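You operate a simulated robot arm through the tools that you are given. There is no shell and no other tool.

The job below is to be done with a simulated two-armed robot. You get a single attempt, and the scene is never put back.

## Task
Pick up the blue spare nozzle from the spares shelf over the glue bench with one hand, pass it to the other hand and put it on the top of the glue bench. Set down upright: spare nozzle.

Only the result counts: the job must be done as asked and must still hold three seconds after the hand-in. Knocking over, shifting, dropping, spilling or breaking anything else fails it.

## Robot
Two 7-joint arms with two-finger parallel grippers on one trunk, on a base that moves. Base frame: it is fixed to the floor where the robot stands at the start and does not move with it; the origin is under the middle of the robot, x ahead of it, y to its left, z up. Readings come in m, degrees, newtons and seconds.
The left shoulder is at the start at [0.02, 0.17, 1.353], the right one opposite. With the tool pointing down near the work surface each hand reaches from about 0.1 to 0.66 m from the robot's upright axis, wherever it stands, measured 20 degrees to its own side. Places, roughly: top of the glue bench [0.6, -0.1, 0.8]. Payload 3.8 kg a hand.
Tool frame (each hand has its own): the origin (TCP) lies between the finger pads and is the grasp point; the fingertips stand 0.03 m ahead of it; z points along the fingers, y is the line along which they close. The gripper opens to 0.11 m. The fingers are 0.02 m wide and 0.01 m thick; the gripper's body (0.048 by 0.112 m) begins 0.055 m behind the TCP.
Orientation is told as [roll, pitch, yaw] about the base's x, y, z axes, in that order, counted from this pose: with the fingers straight down and closing along the base's y, the tool's x points along the base's -x, its y along +y and its z along -z.

## Interface
- The arms move only by the tool servo_tool. It takes "left_series", "right_series" or both (then of equal length, played together; a hand with none holds still); each is one flat list of numbers, 7 for each row, row after row: the shift along the tool's x, y, z in m, then the turn, a rotation vector about the tool's x, y, z in degrees, then the opening, from 0 (shut) to 1 (fully open). In form: [dx, dy, dz, ax, ay, az, hand, dx, dy, dz, ax, ay, az, hand, ...]. A call has 1 to 20 rows; each row shifts and turns the commanded pose from where the row before left it, along the tool's axes as they then stand. Rows are played at 5 a second. More than 0.05 m and 8.6 degrees between two rows, or a gripper value outside its range, and nothing of the call is played. Where a pose cannot be reached the arm comes as near as it can. A force on the tool above 40 N (or 10 N above the force at the start of the call, whichever is more), or a blocked arm, ends the call early, and 0.2 s more pass. The fingers move at their own pace (about 0.072 m/s each) and stop on an object; they squeeze with about 34 N. The grip force told is the motor's: it shows also when the fingers shut on nothing. Time passes only in rows, and 0.2 s behind the last, so rows that do not move let the fingers close. The reply holds the time, the measured pose of the TCP, the force on the tool along the base axes, the opening and the grip force, in the units named above and with some noise, with the torque about the TCP (base axes, N m) and any sound that the robot's microphone picked up, and new pictures: "show" is both (left out), scene, wrist or none (wrist: the cameras of the hands that moved).
- Cameras (640 x 400 px; columns grow to the right, rows downward): "scene" is now at [0.1111, 0.0171, 1.5262]; the picture's right is [0.17, -0.98, 0.00], its down [-0.34, -0.06, -0.94] and it looks along [0.92, 0.16, -0.35] (base axes); focal length 214 px, centre (320, 200). "left" rides on the left gripper at [0.072, -0.017, -0.103] in its tool frame; the picture's right is [0.23, 0.97, 0.00], its down [-0.76, 0.18, -0.62] and it looks along [-0.61, 0.14, 0.78] (tool axes); focal length 222 px, centre (320, 200). "right" rides on the right gripper at [0.072, 0.017, -0.103] in its tool frame; the picture's right is [-0.23, 0.97, 0.00], its down [-0.76, -0.18, -0.62] and it looks along [-0.61, -0.14, 0.78] (tool axes); focal length 222 px, centre (320, 200). There is no depth. A picture from a camera that has moved, and an enlarged one, comes with that camera's place and axes in the base frame and with its lens.
- lift_body(by): moves the trunk up (or, below 0, down) by that many m; the arms and the scene camera ride with it, the base frame stays. It gives what a move gives, with no picture.
- steer(legs): drives the robot by 1 to 6 legs, each [ahead, turn to the left] in m and degrees, along the robot's own axes; the way and the turn of a leg run together, so that a leg with both is an arc; at most 1.5 m and 180 degrees a leg. The arms and the cameras ride along, it lands a little off, and it stops where it bumps. It gives what a move gives, and a new picture of the scene camera.
- aim_head(pan, tilt): turns the head with the scene camera to pan (to the left, within 80 degrees either way) and tilt (down, from -29 to 69), counted from straight ahead of the robot. It gives what a move gives, and a new picture of the scene camera.
- enlarge(camera, box): a new picture of the part [left, top, right, bottom] of that camera's present view, enlarged. The clock stands still meanwhile.
- hand_in(): hands the job in; it is judged then, once.

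Nothing tells you exact positions but the pictures and the camera data. Unless the task says otherwise, let go and move clear before handing in.

The tools are called after ">>>" by a JSON object that holds its "fn" and its "kwargs". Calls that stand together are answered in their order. servo_tool: Moves the arms, as the interface text tells. Its arguments: {"type":"object","properties":{"left_series":{"type":"array"},"right_series":{"type":"array"},"show":{"type":"string","enum":["both","scene","wrist","none"]}},"required":[]} The other tools are called the same way: lift_body (by) moves the trunk up or down; steer (legs) drives the base; aim_head (pan, tilt) turns the head that bears the scene camera; enlarge (camera, box) takes an enlarged picture of a part of a camera's view; hand_in () hands the job in.

At the start:

```text
clock: 0.0
left_ee_pos: [0.3565, -0.0208, 1.5454]
left_tcp_rot: [0.1, 0.1, 0.0]
left_contact_force: [0.1, -0.2, 1.0]
left_torque: [0.0, 0.03, -0.03]
left_gripper_width: 0.11
left_gripper_force: 0.1
right_ee_pos: [0.3672, -0.377, 1.5093]
right_tcp_rot: [-0.1, 0.0, 0.0]
right_contact_force: [-0.2, -0.9, 0.8]
right_torque: [-0.01, 0.03, -0.02]
right_gripper_width: 0.11
right_gripper_force: 0.1
trunk travel left (down, up): [-0.45, 0.12]
robot x, y, heading: [0.0033, -0.0029, -0.0]
head pan, tilt (commanded): [10.1, 20.3]
```

scene: 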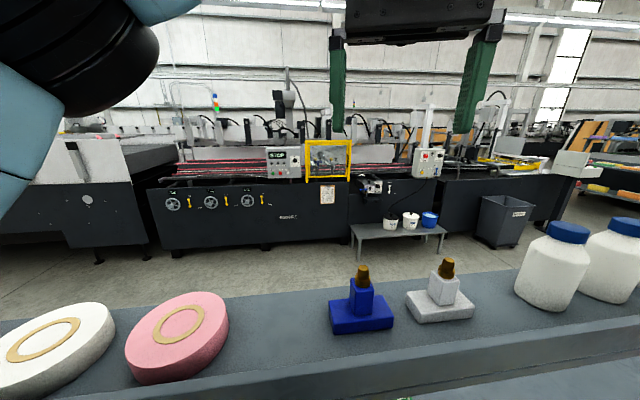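
right: 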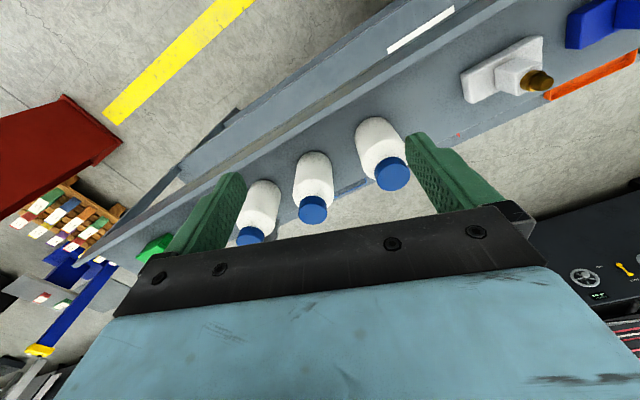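
left: 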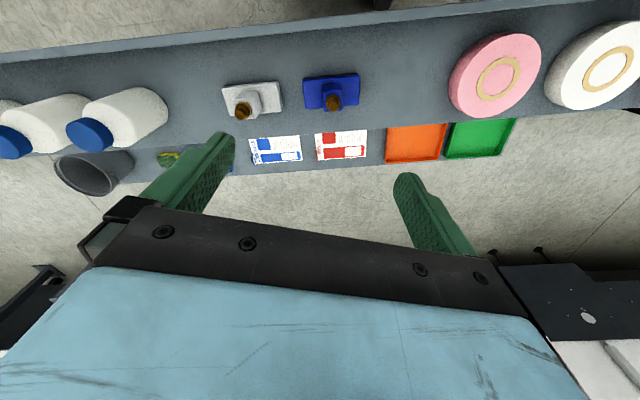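

The blue nozzle stands on the shelf just in front of me, next to the white one. From the scene and left-hand pictures I put it near [0.37, 0.0, 1.25]. I'll look closer and search for the bench top below before moving.

>>> {"fn": "aim_head", "kwargs": {"pan": 0, "tilt": 55}}

>>> {"fn": "enlarge", "kwargs": {"camera": "left", "box": [200, 40, 440, 190]}}

>>> {"fn": "enlarge", "kwargs": {"camera": "right", "box": [320, 0, 640, 200]}}

```text
clock: 1.0
left_ee_pos: [0.3557, -0.0214, 1.5453]
left_tcp_rot: [0.0, 0.0, 0.0]
left_contact_force: [-1.0, 0.3, -0.7]
left_torque: [0.04, 0.01, 0.03]
left_gripper_width: 0.1099
left_gripper_force: 0.0
right_ee_pos: [0.3677, -0.3771, 1.508]
right_tcp_rot: [0.0, -0.1, -0.1]
right_contact_force: [0.6, 0.8, -0.1]
right_torque: [0.01, 0.02, 0.02]
right_gripper_width: 0.11
right_gripper_force: 0.0
trunk travel left (down, up): [-0.45, 0.12]
robot x, y, heading: [-0.002, -0.0022, 0.1]
head pan, tilt (commanded): [0.0, 55.0]
camera scene: at [0.0916, 0.0008, 1.4746], right [0.0, -1.0, 0.0], down [-0.82, 0.0, -0.57], along [0.57, 0.0, -0.82], focal length 214 px, centre (320, 200)
```

scene: 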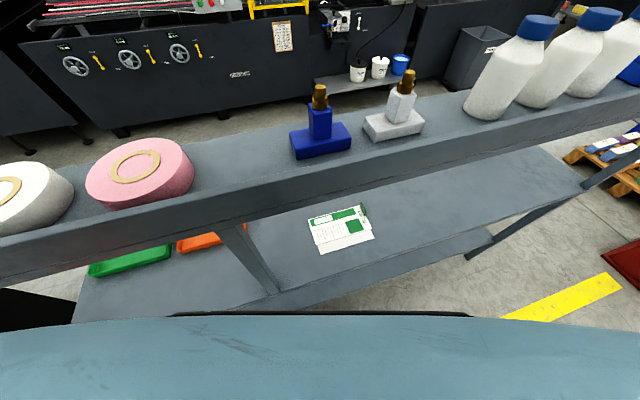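

```text
2.67 times, centred on (320, 115) of left
camera zoom: at [0.2829, -0.0386, 1.6488], right [-0.23, 0.97, 0.0], down [0.76, 0.18, 0.62], along [0.61, 0.14, -0.78], focal length 592 px, centre (320, 427)
```

zoom: 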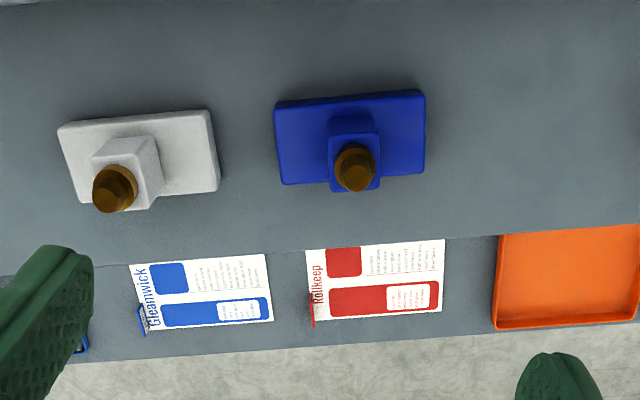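

```text
2.00 times, centred on (480, 100) of right
camera zoom: at [0.2952, -0.3585, 1.6131], right [0.23, 0.97, 0.0], down [0.76, -0.18, 0.62], along [0.61, -0.14, -0.78], focal length 444 px, centre (0, 400)
```

zoom: 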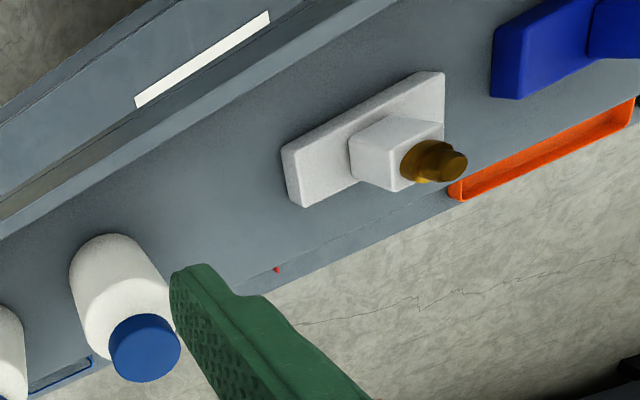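

Tilting the head showed the shelf running at a slant of about 15°, with the bench top below it and a front strip of bench sticking out toward me. I'll enlarge several parts to measure the nozzle, the shelf edge, the posts and the free bench area.

>>> {"fn": "enlarge", "kwargs": {"camera": "scene", "box": [240, 60, 440, 185]}}

>>> {"fn": "enlarge", "kwargs": {"camera": "scene", "box": [180, 140, 500, 340]}}

>>> {"fn": "aim_head", "kwargs": {"pan": -25, "tilt": 60}}

```text
3.20 times, centred on (340, 122) of scene
camera zoom: at [0.0916, 0.0008, 1.4746], right [0.0, -1.0, 0.0], down [-0.82, 0.0, -0.57], along [0.57, 0.0, -0.82], focal length 686 px, centre (256, 448)
```

zoom: 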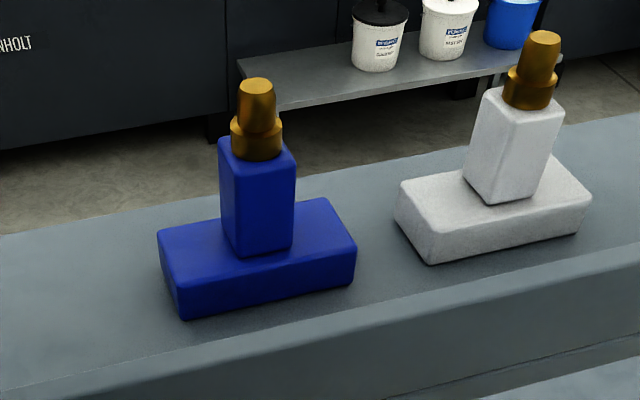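

```text
2.00 times, centred on (340, 240) of scene
camera zoom: at [0.0916, 0.0008, 1.4746], right [0.0, -1.0, 0.0], down [-0.82, 0.0, -0.57], along [0.57, 0.0, -0.82], focal length 429 px, centre (280, 120)
```

zoom: 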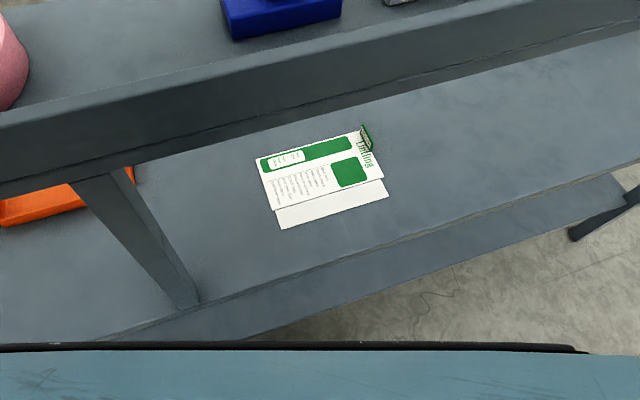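

```text
clock: 1.9
left_ee_pos: [0.3552, -0.022, 1.5452]
left_tcp_rot: [0.1, 0.0, 0.1]
left_contact_force: [0.3, -0.7, 0.1]
left_torque: [0.01, -0.03, 0.0]
left_gripper_width: 0.1099
left_gripper_force: 0.0
right_ee_pos: [0.3682, -0.3768, 1.5079]
right_tcp_rot: [-0.1, 0.0, 0.0]
right_contact_force: [-0.6, 0.4, 0.2]
right_torque: [0.0, 0.0, -0.04]
right_gripper_width: 0.1102
right_gripper_force: 0.1
trunk travel left (down, up): [-0.45, 0.12]
robot x, y, heading: [-0.0002, -0.0015, 0.2]
head pan, tilt (commanded): [-25.0, 60.0]
camera scene: at [0.0799, -0.0273, 1.4685], right [-0.42, -0.91, 0.0], down [-0.79, 0.37, -0.5], along [0.45, -0.21, -0.87], focal length 214 px, centre (320, 200)
```

scene: 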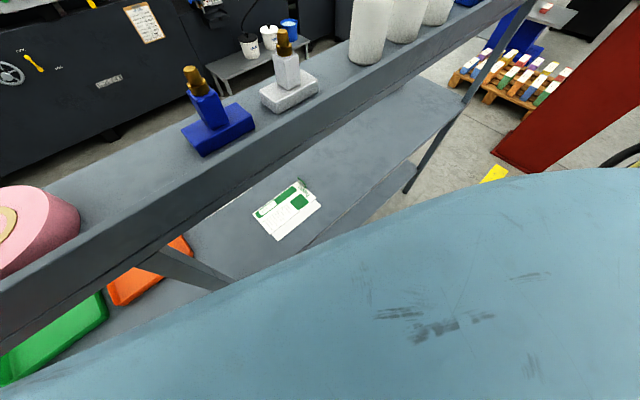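

The measurements agree. The shelf top is at z≈1.237, and shelf and bench are yawed about 17°. The nozzle is centred near (0.366, 0.0), with a base of about 0.09×0.043×0.03, a 0.03 post up to about 0.072 and a brown tip up to 0.098. The bench right of the paper pack is free. First I bring the left hand above the nozzle, turned 17°.

>>> {"fn": "servo_tool", "kwargs": {"left_series": [-0.011, 0.022, 0, 0, 0, 0, 0.75, 0, 0, 0.024, 0, 0, -4.25, 0.75, 0, 0, 0.024, 0, 0, -4.25, 0.75, 0, 0, 0.024, 0, 0, -4.25, 0.75, 0, 0, 0.024, 0, 0, -4.25, 0.75], "show": "wrist"}}

>>> {"fn": "aim_head", "kwargs": {"pan": 0, "tilt": 40}}

```text
clock: 3.1
left_ee_pos: [0.3682, -0.0015, 1.4495]
left_tcp_rot: [0.0, 0.0, 17.2]
left_contact_force: [0.2, 0.6, 1.0]
left_torque: [0.0, 0.01, 0.01]
left_gripper_width: 0.0826
left_gripper_force: 0.0
right_ee_pos: [0.3678, -0.3761, 1.5089]
right_tcp_rot: [0.0, 0.1, 0.0]
right_contact_force: [-0.2, 0.3, -0.2]
right_torque: [0.03, 0.01, -0.03]
right_gripper_width: 0.1103
right_gripper_force: 0.1
trunk travel left (down, up): [-0.45, 0.12]
robot x, y, heading: [0.0001, -0.0003, 0.3]
head pan, tilt (commanded): [-25.0, 60.0]
camera left: at [0.3024, -0.0389, 1.5528], right [-0.5, 0.86, 0.0], down [0.68, 0.39, 0.62], along [0.54, 0.31, -0.78], focal length 222 px, centre (320, 200)
```

left: 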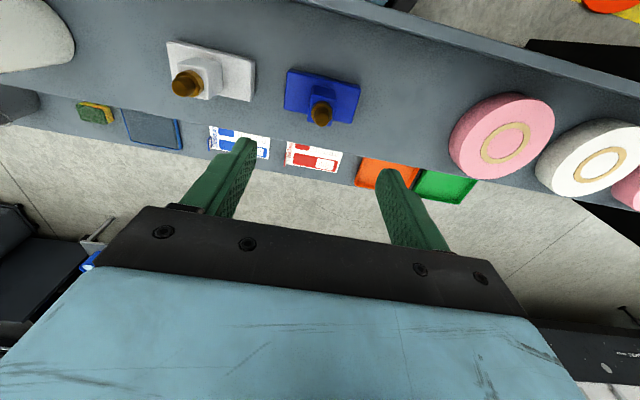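

```text
clock: 4.0
left_ee_pos: [0.3663, -0.0011, 1.4493]
left_tcp_rot: [-0.1, -0.1, 17.0]
left_contact_force: [0.3, -0.6, 0.1]
left_torque: [0.0, -0.02, 0.02]
left_gripper_width: 0.0825
left_gripper_force: 0.1
right_ee_pos: [0.3671, -0.3767, 1.5091]
right_tcp_rot: [-0.1, 0.0, 0.0]
right_contact_force: [0.0, 0.4, -0.3]
right_torque: [0.0, 0.0, -0.04]
right_gripper_width: 0.1101
right_gripper_force: 0.1
trunk travel left (down, up): [-0.45, 0.12]
robot x, y, heading: [0.003, 0.0001, 0.1]
head pan, tilt (commanded): [0.0, 40.0]
camera scene: at [0.1046, 0.0007, 1.4952], right [0.0, -1.0, 0.0], down [-0.64, 0.0, -0.77], along [0.77, 0.0, -0.64], focal length 214 px, centre (320, 200)
```

scene: 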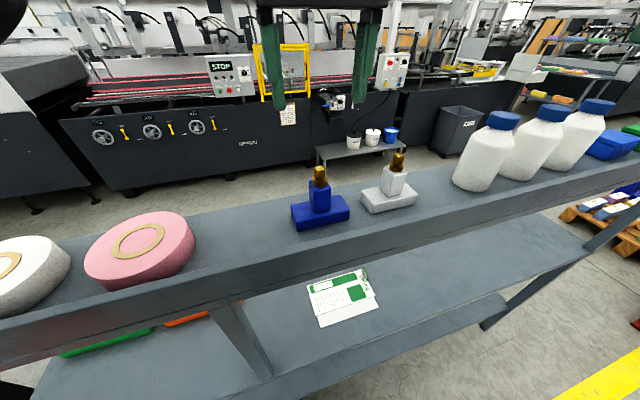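

The left hand is now above the nozzle at z≈1.45 with yaw 17°. I'll enlarge both views to check the alignment before going down.

>>> {"fn": "enlarge", "kwargs": {"camera": "left", "box": [240, 40, 400, 140]}}

>>> {"fn": "enlarge", "kwargs": {"camera": "scene", "box": [240, 80, 440, 240]}}

```text
4.00 times, centred on (320, 90) of left
camera zoom: at [0.3021, -0.0387, 1.5533], right [-0.5, 0.86, 0.0], down [0.68, 0.39, 0.62], along [0.54, 0.31, -0.78], focal length 888 px, centre (320, 640)
```

zoom: 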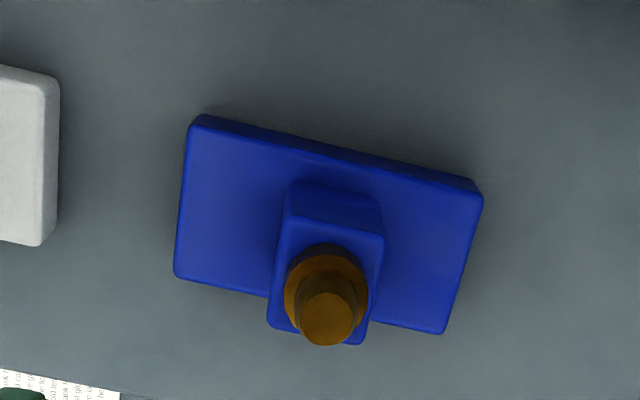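

```text
2.50 times, centred on (340, 160) of scene
camera zoom: at [0.1046, 0.0007, 1.4952], right [0.0, -1.0, 0.0], down [-0.64, 0.0, -0.77], along [0.77, 0.0, -0.64], focal length 536 px, centre (270, 300)
```

zoom: 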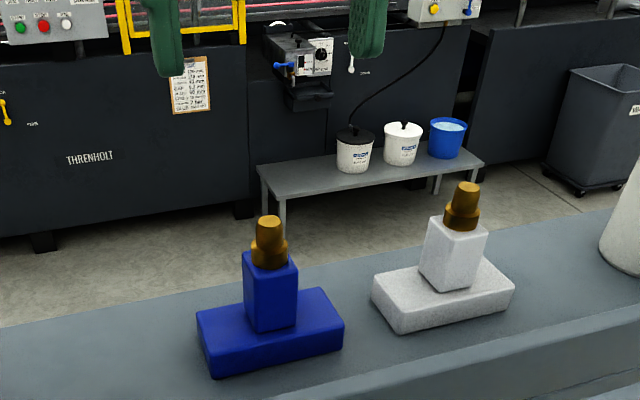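

The post is centred at about (0.366, −0.001), directly under the left TCP, and its yaw matches. I go straight down to z≈1.313 with the fingers either side of the post, clear of the base, before closing.

>>> {"fn": "servo_tool", "kwargs": {"left_series": [0, 0, 0.03, 0, 0, 0, 0.75, 0, 0, 0.03, 0, 0, 0, 0.75, 0, 0, 0.03, 0, 0, 0, 0.75, 0, 0, 0.026, 0, 0, 0, 0.75, 0, 0, 0.02, 0, 0, -0.5, 0.75, 0, 0, 0, 0, 0, 0, 0.75], "show": "both"}}

```text
clock: 5.4
left_ee_pos: [0.3652, -0.0004, 1.3133]
left_tcp_rot: [0.0, 0.0, 17.4]
left_contact_force: [-0.6, -0.2, 0.1]
left_torque: [0.0, 0.03, 0.0]
left_gripper_width: 0.0823
left_gripper_force: 0.1
right_ee_pos: [0.3667, -0.3768, 1.509]
right_tcp_rot: [0.0, 0.0, -0.1]
right_contact_force: [0.0, 0.3, 0.2]
right_torque: [0.02, 0.01, -0.03]
right_gripper_width: 0.11
right_gripper_force: 0.0
trunk travel left (down, up): [-0.45, 0.12]
robot x, y, heading: [-0.0004, -0.0024, -0.2]
head pan, tilt (commanded): [0.0, 40.0]
camera scene: at [0.1044, 0.0008, 1.4953], right [0.0, -1.0, 0.0], down [-0.64, 0.0, -0.77], along [0.77, 0.0, -0.64], focal length 214 px, centre (320, 200)
camera left: at [0.3015, -0.0389, 1.417], right [-0.51, 0.86, 0.0], down [0.67, 0.4, 0.62], along [0.54, 0.32, -0.78], focal length 222 px, centre (320, 200)
```

scene: 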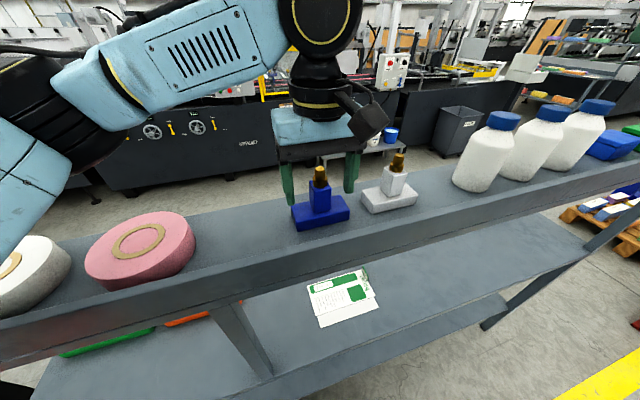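
left: 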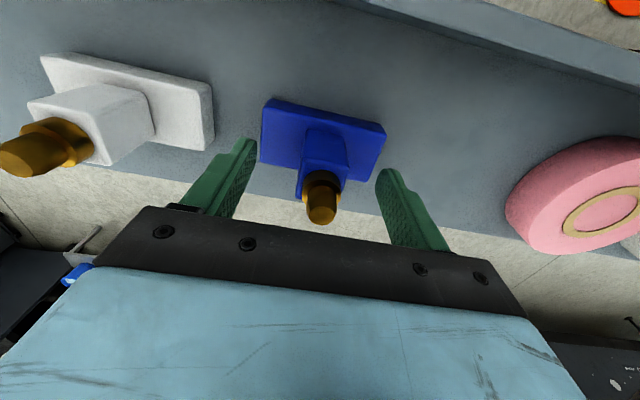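

The fingers straddle the post exactly as predicted. I close now and check the width.

>>> {"fn": "servo_tool", "kwargs": {"left_series": [0, 0, 0, 0, 0, 0, 0.4, 0, 0, 0, 0, 0, 0, 0.2, 0, 0, 0, 0, 0, 0, 0, 0, 0, 0, 0, 0, 0, 0, 0, 0, 0, 0, 0, 0, 0], "show": "wrist"}}

```text
clock: 6.6
left_ee_pos: [0.3669, -0.0001, 1.3128]
left_tcp_rot: [0.1, 0.0, 17.5]
left_contact_force: [0.0, 0.6, 0.3]
left_torque: [0.02, -0.01, 0.04]
left_gripper_width: 0.0276
left_gripper_force: 33.4
right_ee_pos: [0.368, -0.3757, 1.5094]
right_tcp_rot: [0.1, 0.0, 0.0]
right_contact_force: [0.1, 0.5, 0.3]
right_torque: [0.01, 0.0, -0.01]
right_gripper_width: 0.1098
right_gripper_force: 0.1
trunk travel left (down, up): [-0.45, 0.12]
robot x, y, heading: [0.0013, 0.0005, 0.1]
head pan, tilt (commanded): [0.0, 40.0]
camera left: at [0.3016, -0.0388, 1.4172], right [-0.51, 0.86, 0.0], down [0.67, 0.4, 0.62], along [0.54, 0.32, -0.78], focal length 222 px, centre (320, 200)
```

left: 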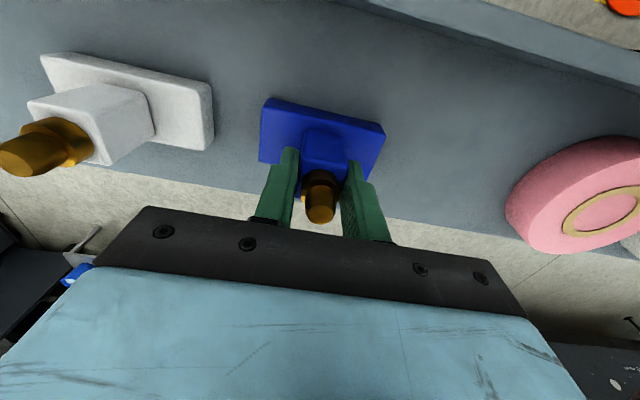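

The grip is firm at 0.0276 m on the post, and the nozzle hasn't moved. I lift it straight up 0.2 m.

>>> {"fn": "servo_tool", "kwargs": {"left_series": [0, 0, -0.008, 0, 0, 0, 0, 0, 0, -0.016, 0, 0, 0, 0, 0, 0, -0.024, 0, 0, 0, 0, 0, 0, -0.03, 0, 0, 0, 0, 0, 0, -0.03, 0, 0, 0, 0, 0, 0, -0.03, 0, 0, 0, 0, 0, 0, -0.03, 0, 0, 0, 0, 0, 0, -0.02, 0, 0, 0, 0, 0, 0, -0.012, 0, 0, 0, 0], "show": "both"}}

```text
clock: 8.6
left_ee_pos: [0.3682, -0.0015, 1.512]
left_tcp_rot: [-0.1, -0.1, 17.5]
left_contact_force: [-0.2, 0.5, -3.5]
left_torque: [0.01, -0.04, 0.03]
left_gripper_width: 0.028
left_gripper_force: 33.8
right_ee_pos: [0.3676, -0.3777, 1.5076]
right_tcp_rot: [0.0, 0.0, 0.0]
right_contact_force: [-0.1, 0.3, -1.1]
right_torque: [0.01, -0.02, 0.05]
right_gripper_width: 0.11
right_gripper_force: 0.1
trunk travel left (down, up): [-0.45, 0.12]
robot x, y, heading: [0.001, -0.0032, -0.1]
head pan, tilt (commanded): [0.0, 40.0]
camera scene: at [0.1044, 0.0006, 1.4952], right [0.0, -1.0, 0.0], down [-0.64, 0.0, -0.77], along [0.77, 0.0, -0.64], focal length 214 px, centre (320, 200)
camera left: at [0.3029, -0.0392, 1.6158], right [-0.51, 0.86, 0.0], down [0.67, 0.4, 0.62], along [0.54, 0.32, -0.78], focal length 222 px, centre (320, 200)
```

scene: 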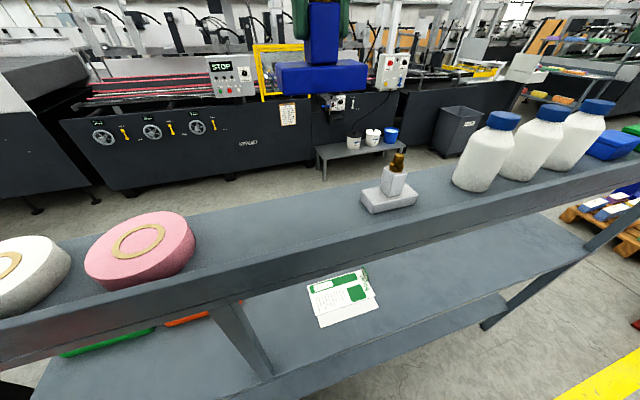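
left: 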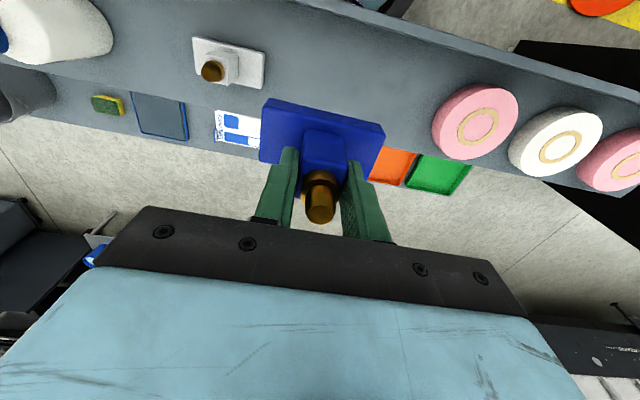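

The nozzle is off the shelf and hanging level in the left hand. Before backing away from the shelf I look to both sides for obstacles.

>>> {"fn": "aim_head", "kwargs": {"pan": -80, "tilt": 40}}

>>> {"fn": "aim_head", "kwargs": {"pan": 80, "tilt": 40}}

```text
clock: 10.1
left_ee_pos: [0.369, 0.0, 1.5114]
left_tcp_rot: [-0.1, 0.0, 17.5]
left_contact_force: [0.5, 0.1, -3.8]
left_torque: [0.0, -0.03, 0.03]
left_gripper_width: 0.0281
left_gripper_force: 34.2
right_ee_pos: [0.3673, -0.3769, 1.5101]
right_tcp_rot: [0.0, 0.1, 0.0]
right_contact_force: [0.2, -0.3, -0.2]
right_torque: [0.0, 0.02, -0.03]
right_gripper_width: 0.11
right_gripper_force: 0.0
trunk travel left (down, up): [-0.45, 0.12]
robot x, y, heading: [-0.0, 0.0032, 0.1]
head pan, tilt (commanded): [-80.0, 40.0]
camera scene: at [0.0345, -0.0829, 1.4952], right [-0.98, -0.17, 0.0], down [-0.11, 0.63, -0.77], along [0.13, -0.75, -0.64], focal length 214 px, centre (320, 200)
```

scene: 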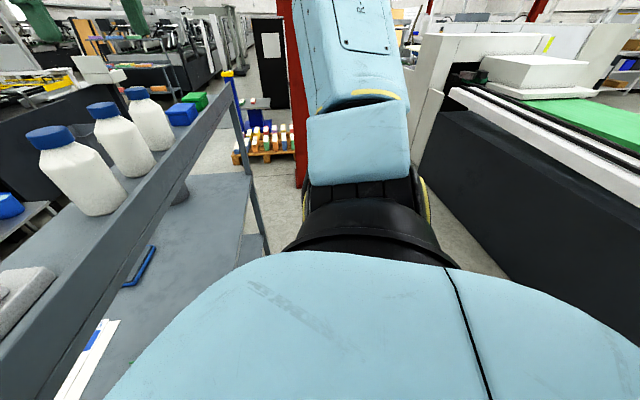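

```text
clock: 12.6
left_ee_pos: [0.3681, -0.0003, 1.5115]
left_tcp_rot: [0.0, 0.0, 17.5]
left_contact_force: [0.2, -0.3, -2.7]
left_torque: [0.01, -0.02, 0.01]
left_gripper_width: 0.0277
left_gripper_force: 33.9
right_ee_pos: [0.3674, -0.375, 1.5081]
right_tcp_rot: [0.0, 0.0, 0.0]
right_contact_force: [-0.1, 0.2, -0.2]
right_torque: [0.01, 0.01, 0.01]
right_gripper_width: 0.1098
right_gripper_force: 0.0
trunk travel left (down, up): [-0.45, 0.12]
robot x, y, heading: [-0.002, 0.0029, -0.0]
head pan, tilt (commanded): [80.0, 40.0]
camera scene: at [0.0345, 0.0845, 1.4952], right [0.98, -0.17, 0.0], down [-0.11, -0.63, -0.77], along [0.13, 0.75, -0.64], focal length 214 px, centre (320, 200)
```

scene: 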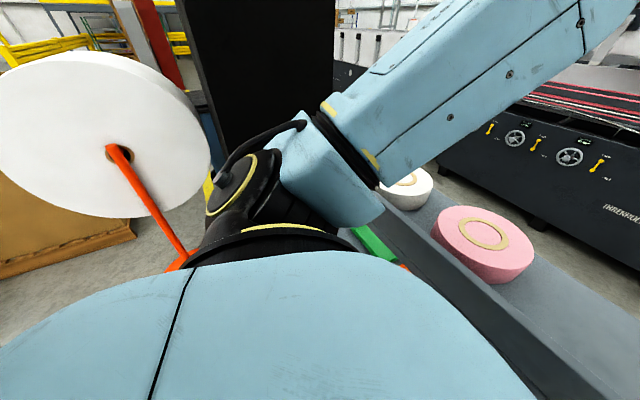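

There is a white roll on an orange stand behind me to the left, and a machine well behind to the right. I check how close the stand is before backing up.

>>> {"fn": "aim_head", "kwargs": {"pan": 80, "tilt": 10}}

>>> {"fn": "aim_head", "kwargs": {"pan": 55, "tilt": 40}}

```text
clock: 13.5
left_ee_pos: [0.3683, -0.0003, 1.5119]
left_tcp_rot: [0.0, 0.0, 17.5]
left_contact_force: [1.0, -1.1, -2.7]
left_torque: [-0.04, 0.0, 0.0]
left_gripper_width: 0.0278
left_gripper_force: 33.5
right_ee_pos: [0.3674, -0.3766, 1.5083]
right_tcp_rot: [0.1, -0.1, 0.0]
right_contact_force: [0.2, -0.5, 0.2]
right_torque: [-0.01, 0.01, 0.02]
right_gripper_width: 0.1099
right_gripper_force: 0.1
trunk travel left (down, up): [-0.45, 0.12]
robot x, y, heading: [0.0007, -0.0005, -0.3]
head pan, tilt (commanded): [80.0, 10.0]
camera scene: at [0.0359, 0.0924, 1.5428], right [0.98, -0.17, 0.0], down [-0.03, -0.17, -0.98], along [0.17, 0.97, -0.17], focal length 214 px, centre (320, 200)
```

scene: 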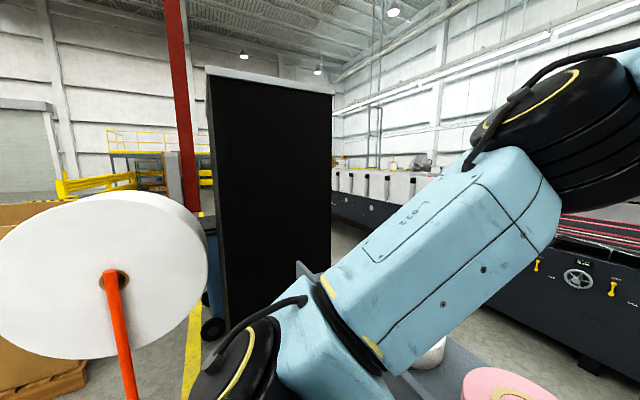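

```text
clock: 14.5
left_ee_pos: [0.3686, -0.0001, 1.5127]
left_tcp_rot: [0.0, -0.1, 17.4]
left_contact_force: [-0.4, -0.2, -2.7]
left_torque: [0.02, -0.01, 0.03]
left_gripper_width: 0.0279
left_gripper_force: 33.7
right_ee_pos: [0.3674, -0.3772, 1.509]
right_tcp_rot: [0.0, 0.0, 0.0]
right_contact_force: [-0.3, 0.3, -0.5]
right_torque: [0.0, 0.02, -0.01]
right_gripper_width: 0.1101
right_gripper_force: 0.1
trunk travel left (down, up): [-0.45, 0.12]
robot x, y, heading: [-0.001, -0.0024, -0.1]
head pan, tilt (commanded): [55.0, 40.0]
camera scene: at [0.0684, 0.0704, 1.4953], right [0.82, -0.57, 0.0], down [-0.37, -0.53, -0.77], along [0.44, 0.63, -0.64], focal length 214 px, centre (320, 200)
```

scene: 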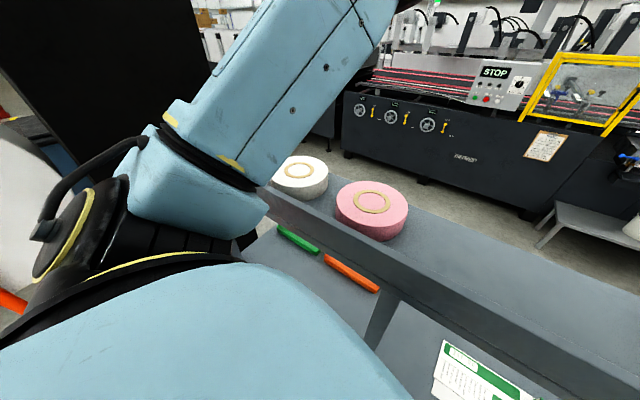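

The roll stand is more than a metre away at y≈1.0, so backing straight up is safe. I back off 0.3 m carrying the nozzle, to get clear of the shelf for the handover.

>>> {"fn": "aim_head", "kwargs": {"pan": 0, "tilt": 30}}

>>> {"fn": "steer", "kwargs": {"legs": [[-0.3, 0]]}}

```text
clock: 15.7
left_ee_pos: [0.368, 0.0004, 1.512]
left_tcp_rot: [0.0, 0.0, 17.4]
left_contact_force: [-0.1, 0.3, -2.2]
left_torque: [-0.02, -0.01, 0.04]
left_gripper_width: 0.0278
left_gripper_force: 33.7
right_ee_pos: [0.3671, -0.3769, 1.5083]
right_tcp_rot: [-0.1, 0.1, 0.0]
right_contact_force: [0.2, -0.5, -0.7]
right_torque: [0.01, 0.04, 0.01]
right_gripper_width: 0.11
right_gripper_force: 0.1
trunk travel left (down, up): [-0.45, 0.12]
robot x, y, heading: [0.0011, 0.0008, -0.1]
head pan, tilt (commanded): [0.0, 30.0]
camera scene: at [0.1101, 0.0009, 1.5105], right [0.0, -1.0, 0.0], down [-0.5, 0.0, -0.87], along [0.87, 0.0, -0.5], focal length 214 px, centre (320, 200)
```

scene: 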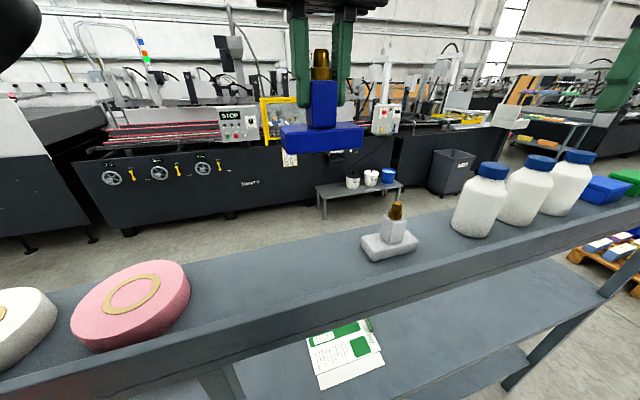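

```text
clock: 17.7
left_ee_pos: [0.0705, -0.0009, 1.5112]
left_tcp_rot: [0.0, 0.0, 17.6]
left_contact_force: [0.8, 0.1, -3.6]
left_torque: [0.0, 0.0, -0.01]
left_gripper_width: 0.0279
left_gripper_force: 33.9
right_ee_pos: [0.0726, -0.3759, 1.5093]
right_tcp_rot: [0.0, 0.0, 0.1]
right_contact_force: [-0.6, 0.1, -0.1]
right_torque: [0.03, 0.01, 0.02]
right_gripper_width: 0.1098
right_gripper_force: 0.0
trunk travel left (down, up): [-0.45, 0.12]
robot x, y, heading: [-0.2976, -0.0014, 0.3]
head pan, tilt (commanded): [0.0, 30.0]
camera scene: at [-0.1862, 0.0007, 1.5105], right [0.0, -1.0, 0.0], down [-0.5, 0.0, -0.87], along [0.87, 0.0, -0.5], focal length 214 px, centre (320, 200)
```

scene: 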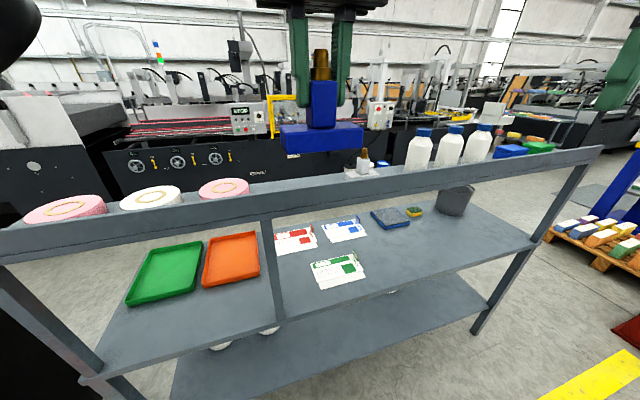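

From here I see the whole bench. The trays and cards are on the left and at the back, with a blue tray, a sponge and a bucket at the back right. The front area right of the green card is free. I take closer looks at the target area and the held nozzle.

>>> {"fn": "enlarge", "kwargs": {"camera": "scene", "box": [260, 170, 580, 370]}}

>>> {"fn": "enlarge", "kwargs": {"camera": "scene", "box": [240, 0, 400, 170]}}

```text
2.00 times, centred on (420, 270) of scene
camera zoom: at [-0.1862, 0.0007, 1.5105], right [0.0, -1.0, 0.0], down [-0.5, 0.0, -0.87], along [0.87, 0.0, -0.5], focal length 429 px, centre (120, 60)
```

zoom: 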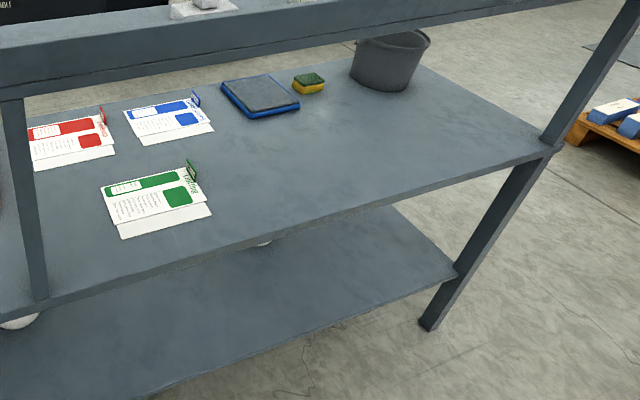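

```text
2.35 times, centred on (320, 85) of scene
camera zoom: at [-0.1862, 0.0007, 1.5105], right [0.0, -1.0, 0.0], down [-0.5, 0.0, -0.87], along [0.87, 0.0, -0.5], focal length 505 px, centre (320, 471)
```

zoom: 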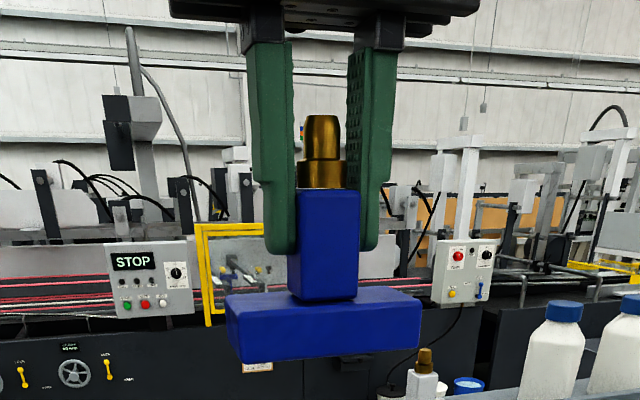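

The nozzle hangs upright in the left hand with its long base axis along the finger closing direction. I turn the nozzle to yaw −30° at a handover spot. Meanwhile the right hand goes to a 45°-tilted, leftward-pointing pose, so it can take the base across its narrow side.

>>> {"fn": "servo_tool", "kwargs": {"left_series": [-0.0108, -0.02, 0, 0, 0, 0, 0, -0.0108, -0.02, 0, 0, 0, 0, 0, -0.0108, -0.02, 0, 0, 0, 0, 0, -0.0108, -0.02, 0, 0, 0, 0, 0, -0.0108, -0.02, 0, 0, 0, 0, 0, 0, 0, 0, 0, 0, 6.8, 0, 0, 0, 0, 0, 0, 6.8, 0, 0, 0, 0, 0, 0, 6.8, 0, 0, 0, 0, 0, 0, 6.8, 0, 0, 0, 0, 0, 0, 6.8, 0, 0, 0, 0, 0, 0, 6.8, 0, 0, 0, 0, 0, 0, 6.7, 0, 0, 0, 0, 0, 0, 0, 0, 0, 0, 0, 0, 0, 0, 0], "right_series": [0, 0, 0, 0, 0, -7.5, 1, 0, 0, 0, 0, 0, -7.5, 1, 0, 0, 0, 0, 0, -7.5, 1, 0, 0, 0, 0, 0, -7.5, 1, 0, 0, 0, 0, 0, -7.5, 1, 0, 0, 0, 0, 0, -7.5, 1, 0, 0, 0, 0, 0, -7.5, 1, 0, 0, 0, 0, 0, -7.5, 1, 0, 0, 0, 0, -7.5, 0, 1, 0, 0, 0, 0, -7.5, 0, 1, 0, 0, 0, 0, -7.5, 0, 1, 0, 0, 0, 0, -7.5, 0, 1, 0, 0, 0, 0, -7.5, 0, 1, 0, 0, 0, 0, -7.5, 0, 1], "show": "both"}}

```text
clock: 20.7
left_ee_pos: [0.1349, -0.0678, 1.5085]
left_tcp_rot: [0.0, -0.1, -29.9]
left_contact_force: [-0.9, -0.6, -3.9]
left_torque: [-0.01, -0.02, -0.01]
left_gripper_width: 0.0279
left_gripper_force: 34.4
left hand out of reach, approached as far as the arm can: row 5
right_ee_pos: [-0.0152, -0.2147, 1.4483]
right_tcp_rot: [0.0, -45.0, 59.8]
right_contact_force: [-0.4, -1.0, -1.0]
right_torque: [0.01, 0.01, 0.01]
right_gripper_width: 0.1102
right_gripper_force: 0.1
right hand out of reach, approached as far as the arm can: row 3, 4, 5, 6, 7, 8, 11, 12, 13, 14
trunk travel left (down, up): [-0.45, 0.12]
robot x, y, heading: [-0.2975, -0.0014, 0.0]
head pan, tilt (commanded): [0.0, 30.0]
camera scene: at [-0.1871, 0.0003, 1.5106], right [0.0, -1.0, 0.0], down [-0.5, 0.0, -0.87], along [0.87, 0.0, -0.5], focal length 214 px, centre (320, 200)
camera right: at [-0.091, -0.3124, 1.4712], right [-0.76, 0.63, 0.16], down [0.2, -0.01, 0.98], along [0.61, 0.78, -0.12], focal length 222 px, centre (320, 200)
camera left: at [0.0627, -0.0462, 1.6117], right [0.29, 0.96, 0.0], down [0.75, -0.23, 0.62], along [0.6, -0.18, -0.78], focal length 222 px, centre (320, 200)
```

scene: 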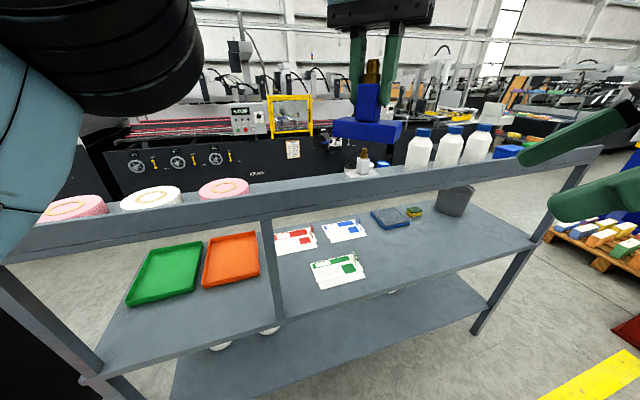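
right: 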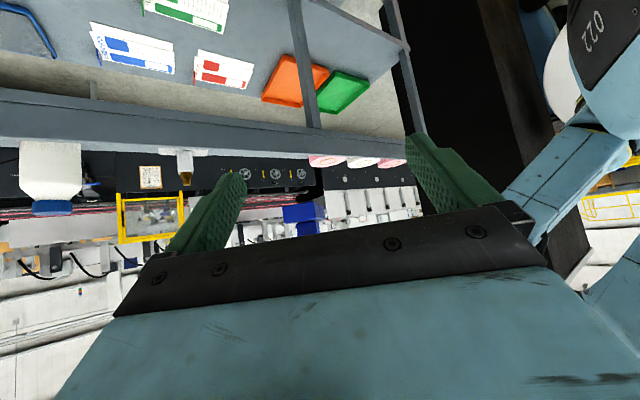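
left: 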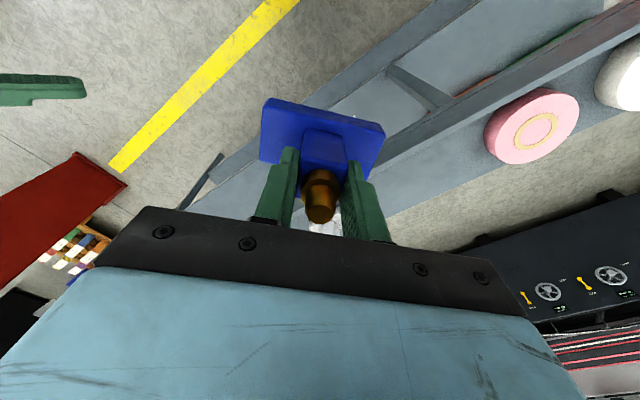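

At this height the left arm is near its reach limit, so I lower the handover to about z=1.38. I also bring the right hand to a standoff 0.15 m back along its tilted approach axis.

>>> {"fn": "servo_tool", "kwargs": {"left_series": [-0.0015, 0.0024, 0.0214, 0, 0, 0, 0, -0.0015, 0.0024, 0.0214, 0, 0, 0, 0, -0.0015, 0.0024, 0.0214, 0, 0, 0, 0, -0.0015, 0.0024, 0.0214, 0, 0, 0, 0, -0.0015, 0.0024, 0.0214, 0, 0, 0, 0, -0.0015, 0.0024, 0.0214, 0, 0, 0, 0, 0, 0, 0, 0, 0, 0, 0], "right_series": [-0.0105, -0.0109, 0.0114, 0, 0, 0, 1, -0.0105, -0.0109, 0.0114, 0, 0, 0, 1, -0.0105, -0.0109, 0.0114, 0, 0, 0, 1, -0.0105, -0.0109, 0.0114, 0, 0, 0, 1, -0.0105, -0.0109, 0.0114, 0, 0, 0, 1, -0.0105, -0.0109, 0.0114, 0, 0, 0, 1, 0, 0, 0, 0, 0, 0, 1], "show": "both"}}

```text
clock: 22.3
left_ee_pos: [0.1499, -0.0586, 1.3787]
left_tcp_rot: [0.1, 0.0, -29.8]
left_contact_force: [-0.5, 0.3, -2.7]
left_torque: [0.02, -0.02, -0.02]
left_gripper_width: 0.0277
left_gripper_force: 34.0
right_ee_pos: [0.0819, -0.1561, 1.4463]
right_tcp_rot: [0.1, -45.0, 59.8]
right_contact_force: [0.4, -1.1, 0.4]
right_torque: [0.04, 0.0, -0.01]
right_gripper_width: 0.1099
right_gripper_force: 0.0
right hand out of reach, approached as far as the arm can: row 3, 5, 6
trunk travel left (down, up): [-0.45, 0.12]
robot x, y, heading: [-0.2948, -0.0013, 0.2]
head pan, tilt (commanded): [0.0, 30.0]
camera scene: at [-0.1872, 0.0002, 1.5107], right [0.0, -1.0, 0.0], down [-0.5, 0.0, -0.87], along [0.87, 0.0, -0.5], focal length 214 px, centre (320, 200)
camera right: at [0.0048, -0.2538, 1.4689], right [-0.76, 0.63, 0.16], down [0.2, 0.0, 0.98], along [0.62, 0.78, -0.12], focal length 222 px, centre (320, 200)
camera left: at [0.0777, -0.0382, 1.4821], right [0.29, 0.96, 0.0], down [0.75, -0.22, 0.62], along [0.6, -0.18, -0.78], focal length 222 px, centre (320, 200)
```

scene: 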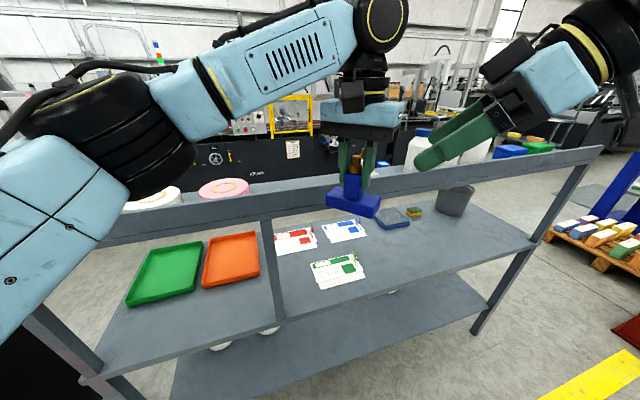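
right: 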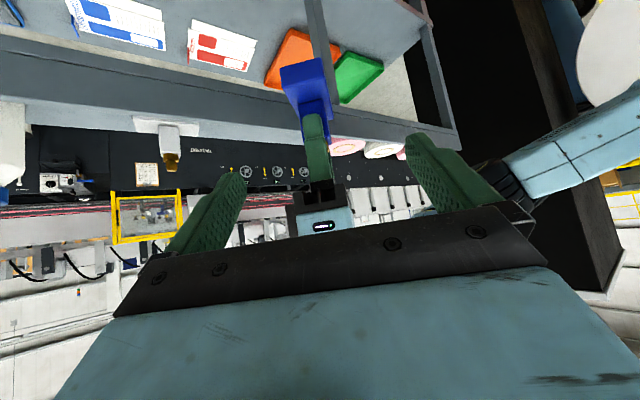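
left: 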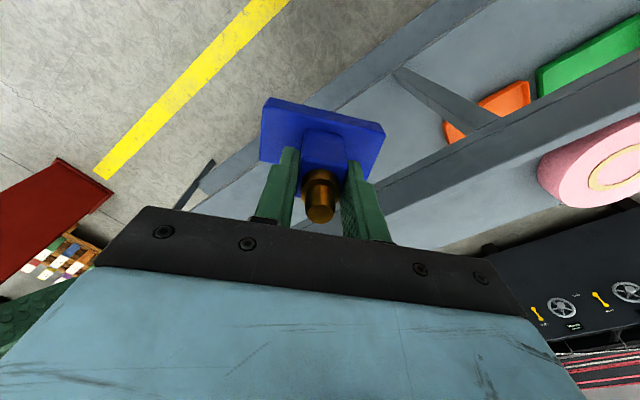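

Both hands are close to plan. The right hand is 0.118 m back from the nozzle and about 1 cm off sideways, so I correct that and advance partway along the tilted axis.

>>> {"fn": "servo_tool", "kwargs": {"right_series": [0.0032, -0.005, 0, 0, 0, 0, 1, 0.0033, -0.0047, 0, 0, 0, 0, 1, 0, 0, 0.02, 0, 0, 0, 1, 0, 0, 0.02, 0, 0, 0, 1, 0, 0, 0.02, 0, 0, 0, 1, 0, 0, 0.015, 0, 0, 0, 1, 0, 0, 0, 0, 0, 0, 1], "show": "both"}}

```text
clock: 23.9
left_ee_pos: [0.1506, -0.0596, 1.3782]
left_tcp_rot: [0.0, 0.0, -30.0]
left_contact_force: [-0.7, 0.4, -2.6]
left_torque: [-0.01, 0.02, 0.03]
left_gripper_width: 0.0279
left_gripper_force: 33.9
right_ee_pos: [0.1073, -0.1085, 1.3892]
right_tcp_rot: [0.0, -45.0, 60.1]
right_contact_force: [-0.1, -0.6, -0.9]
right_torque: [-0.01, 0.01, 0.0]
right_gripper_width: 0.11
right_gripper_force: 0.1
right hand out of reach, approached as far as the arm can: row 1, 2
trunk travel left (down, up): [-0.45, 0.12]
robot x, y, heading: [-0.2976, -0.0021, 0.2]
head pan, tilt (commanded): [0.0, 30.0]
camera scene: at [-0.1864, 0.0003, 1.5106], right [0.0, -1.0, 0.0], down [-0.5, 0.0, -0.87], along [0.87, 0.0, -0.5], focal length 214 px, centre (320, 200)
camera right: at [0.0305, -0.2069, 1.4122], right [-0.76, 0.62, 0.16], down [0.2, 0.0, 0.98], along [0.61, 0.78, -0.12], focal length 222 px, centre (320, 200)
```

scene: 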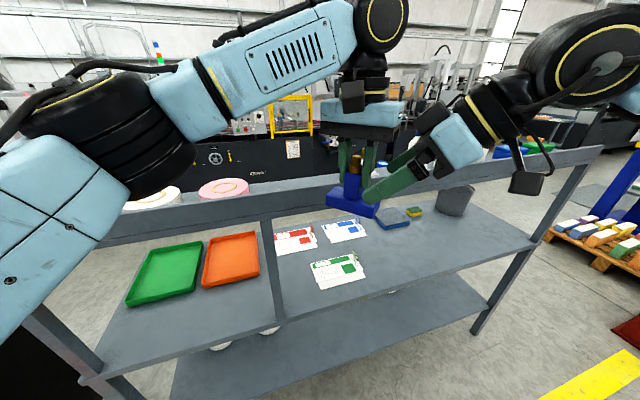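
right: 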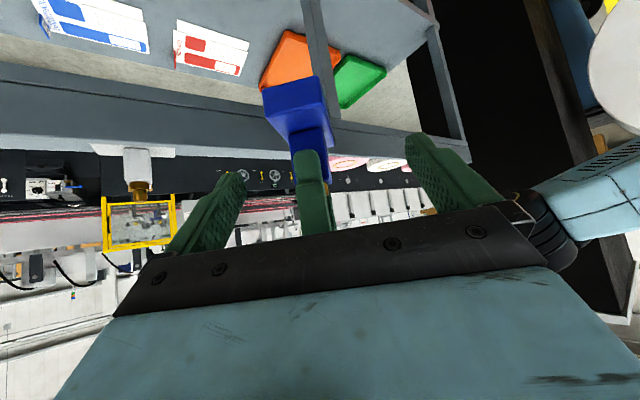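

The camera picture matches my computed geometry: the base is 13 mm off sideways, and 70 mm remains along the approach. I make the side correction and slide the open fingers over the base.

>>> {"fn": "servo_tool", "kwargs": {"right_series": [0.0025, -0.0065, 0, 0, 0, 0, 1, 0.0025, -0.0065, 0, 0, 0, 0, 1, 0, 0, 0.015, 0, 0, 0, 1, 0, 0, 0.015, 0, 0, 0, 1, 0, 0, 0.015, 0, 0, 0, 1, 0, 0, 0.01, 0, 0, 0, 1, 0, 0, 0, 0, 0, 0, 1], "show": "both"}}

```text
clock: 25.2
left_ee_pos: [0.1554, -0.0513, 1.3747]
left_tcp_rot: [0.6, 0.5, -28.9]
left_contact_force: [0.1, 3.0, -2.4]
left_torque: [-0.22, 0.04, -0.1]
left_gripper_width: 0.0278
left_gripper_force: 33.8
right_ee_pos: [0.1333, -0.0917, 1.3582]
right_tcp_rot: [-0.3, -45.6, 59.9]
right_contact_force: [-0.9, -2.5, -1.3]
right_torque: [0.2, -0.07, 0.03]
right_gripper_width: 0.1098
right_gripper_force: 0.1
trunk travel left (down, up): [-0.45, 0.12]
robot x, y, heading: [-0.2973, -0.0014, 0.2]
head pan, tilt (commanded): [0.0, 30.0]
stopped in row 6 (left hand): the force on the tool passed its limit at 50 N (the readings are from after the stop); the commanded pose is now the measured one
camera scene: at [-0.1859, 0.0013, 1.5105], right [0.0, -1.0, 0.0], down [-0.5, 0.0, -0.87], along [0.87, 0.0, -0.5], focal length 214 px, centre (320, 200)
camera right: at [0.0568, -0.19, 1.3806], right [-0.76, 0.63, 0.16], down [0.2, -0.01, 0.98], along [0.62, 0.78, -0.11], focal length 222 px, centre (320, 200)
```

scene: 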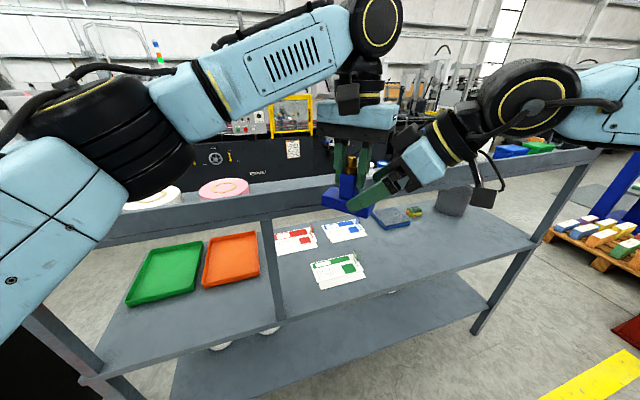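
right: 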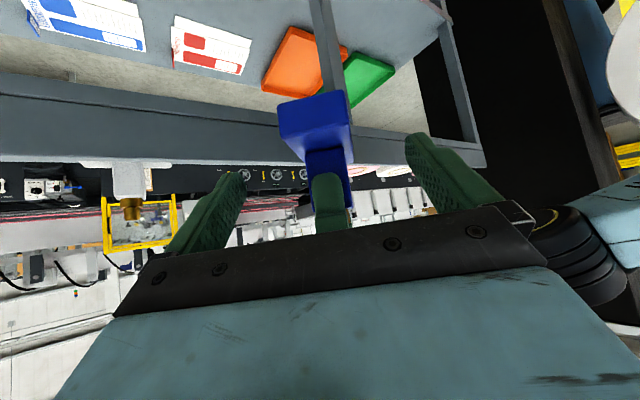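

The call stopped on contact at the left hand, pushing it about 1 cm, while the right fingers were still short of the base. I enlarge to see what touched.

>>> {"fn": "enlarge", "kwargs": {"camera": "scene", "box": [300, 80, 500, 230]}}

>>> {"fn": "enlarge", "kwargs": {"camera": "right", "box": [200, 70, 460, 270]}}

>>> {"fn": "enlarge", "kwargs": {"camera": "left", "box": [0, 0, 640, 400]}}

```text
2.67 times, centred on (400, 155) of scene
camera zoom: at [-0.1859, 0.0013, 1.5105], right [0.0, -1.0, 0.0], down [-0.5, 0.0, -0.87], along [0.87, 0.0, -0.5], focal length 572 px, centre (107, 320)
```

zoom: 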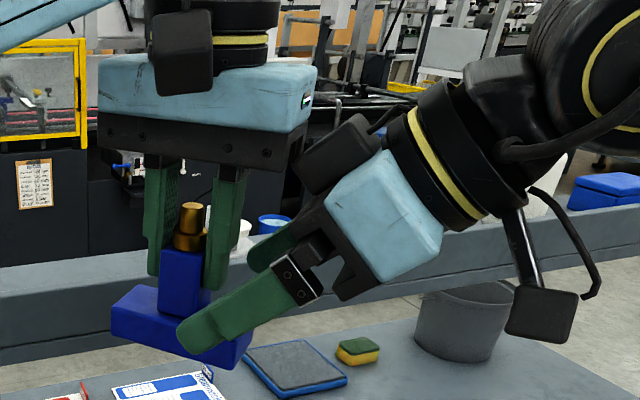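

```text
2.00 times, centred on (330, 170) of right
camera zoom: at [0.0568, -0.19, 1.3806], right [-0.76, 0.63, 0.16], down [0.2, -0.01, 0.98], along [0.62, 0.78, -0.11], focal length 444 px, centre (300, 260)
```

zoom: 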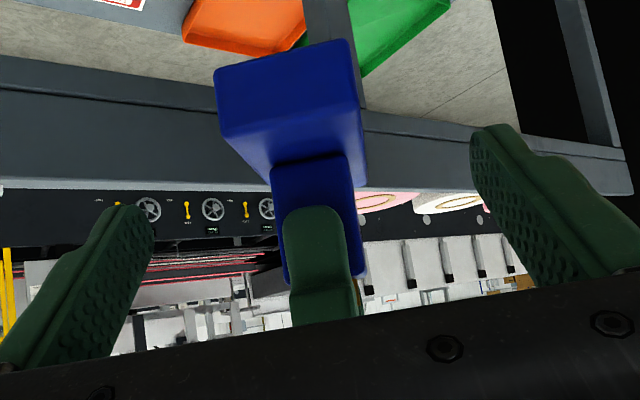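

```text
1.00 times, centred on (320, 200) of left (not enlarged: the box is as wide or as high as the picture)
camera zoom: at [0.0838, -0.0328, 1.4789], right [0.27, 0.96, 0.01], down [0.75, -0.22, 0.62], along [0.6, -0.16, -0.79], focal length 222 px, centre (320, 200)
```

zoom: 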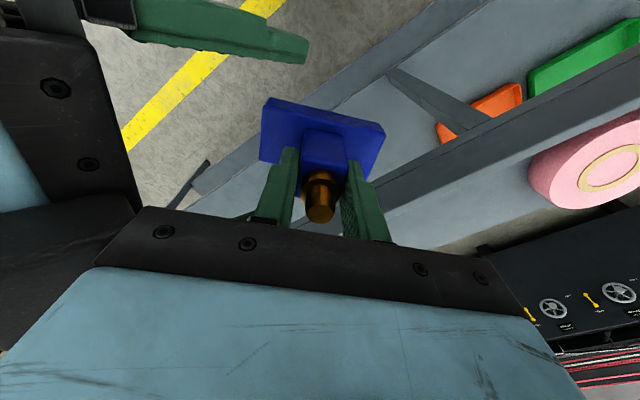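

The right gripper's top edge touched the end of the left palm. The nozzle itself hasn't shifted in the grip. I back the right hand off 3 cm, re-level both hands, and will approach a little lower and further out so the palms clear each other.

>>> {"fn": "servo_tool", "kwargs": {"left_series": [0, 0, 0, 0, 0, 0, 0, 0, 0, 0, 0, 0, 0, 0, 0, 0, 0, 0, 0, 0, 0, 0, 0, 0, 0.28, -0.73, 0, 0, 0, 0, 0, 0, 0, 0, 0], "right_series": [0.003, 0, -0.01, 0, 0, 0, 1, 0.003, 0, -0.01, 0, 0, 0, 1, 0, 0, -0.01, 0, 0, 0, 1, 0, 0, 0, 0, 0.6, 0, 1, 0, 0, 0, 0, 0, 0, 1], "show": "wrist"}}

```text
clock: 26.4
left_ee_pos: [0.1561, -0.0525, 1.3755]
left_tcp_rot: [0.4, -0.4, -29.0]
left_contact_force: [0.3, 0.1, -2.4]
left_torque: [0.0, -0.04, 0.0]
left_gripper_width: 0.0275
left_gripper_force: 34.1
right_ee_pos: [0.1197, -0.1142, 1.3772]
right_tcp_rot: [-0.4, -45.0, 60.0]
right_contact_force: [-0.1, 0.2, -0.5]
right_torque: [0.02, -0.01, 0.06]
right_gripper_width: 0.11
right_gripper_force: 0.1
trunk travel left (down, up): [-0.45, 0.12]
robot x, y, heading: [-0.2967, 0.001, 0.5]
head pan, tilt (commanded): [0.0, 30.0]
camera right: at [0.0435, -0.2125, 1.3993], right [-0.76, 0.63, 0.16], down [0.2, 0.0, 0.98], along [0.62, 0.78, -0.12], focal length 222 px, centre (320, 200)
camera left: at [0.0822, -0.0327, 1.4788], right [0.27, 0.96, 0.0], down [0.75, -0.22, 0.63], along [0.61, -0.17, -0.78], focal length 222 px, centre (320, 200)
```

right: 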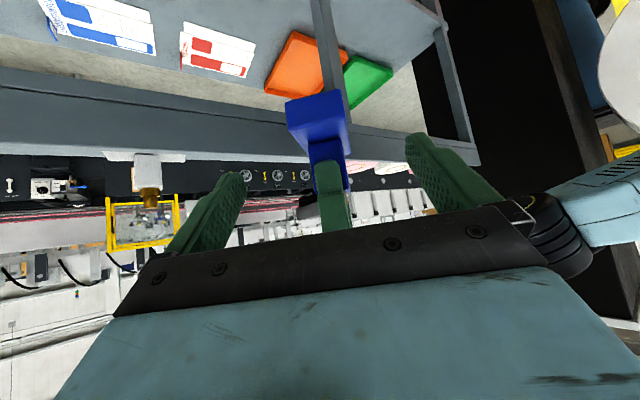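
left: 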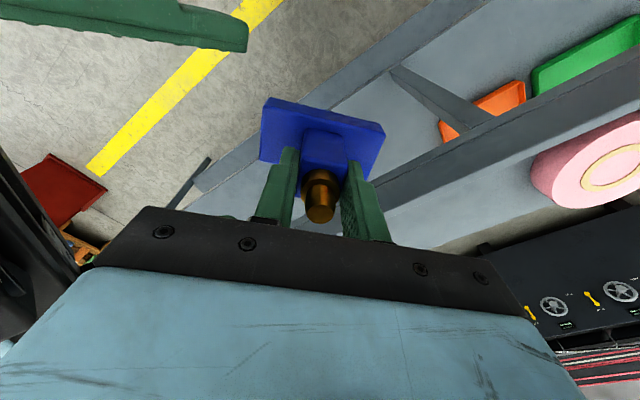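

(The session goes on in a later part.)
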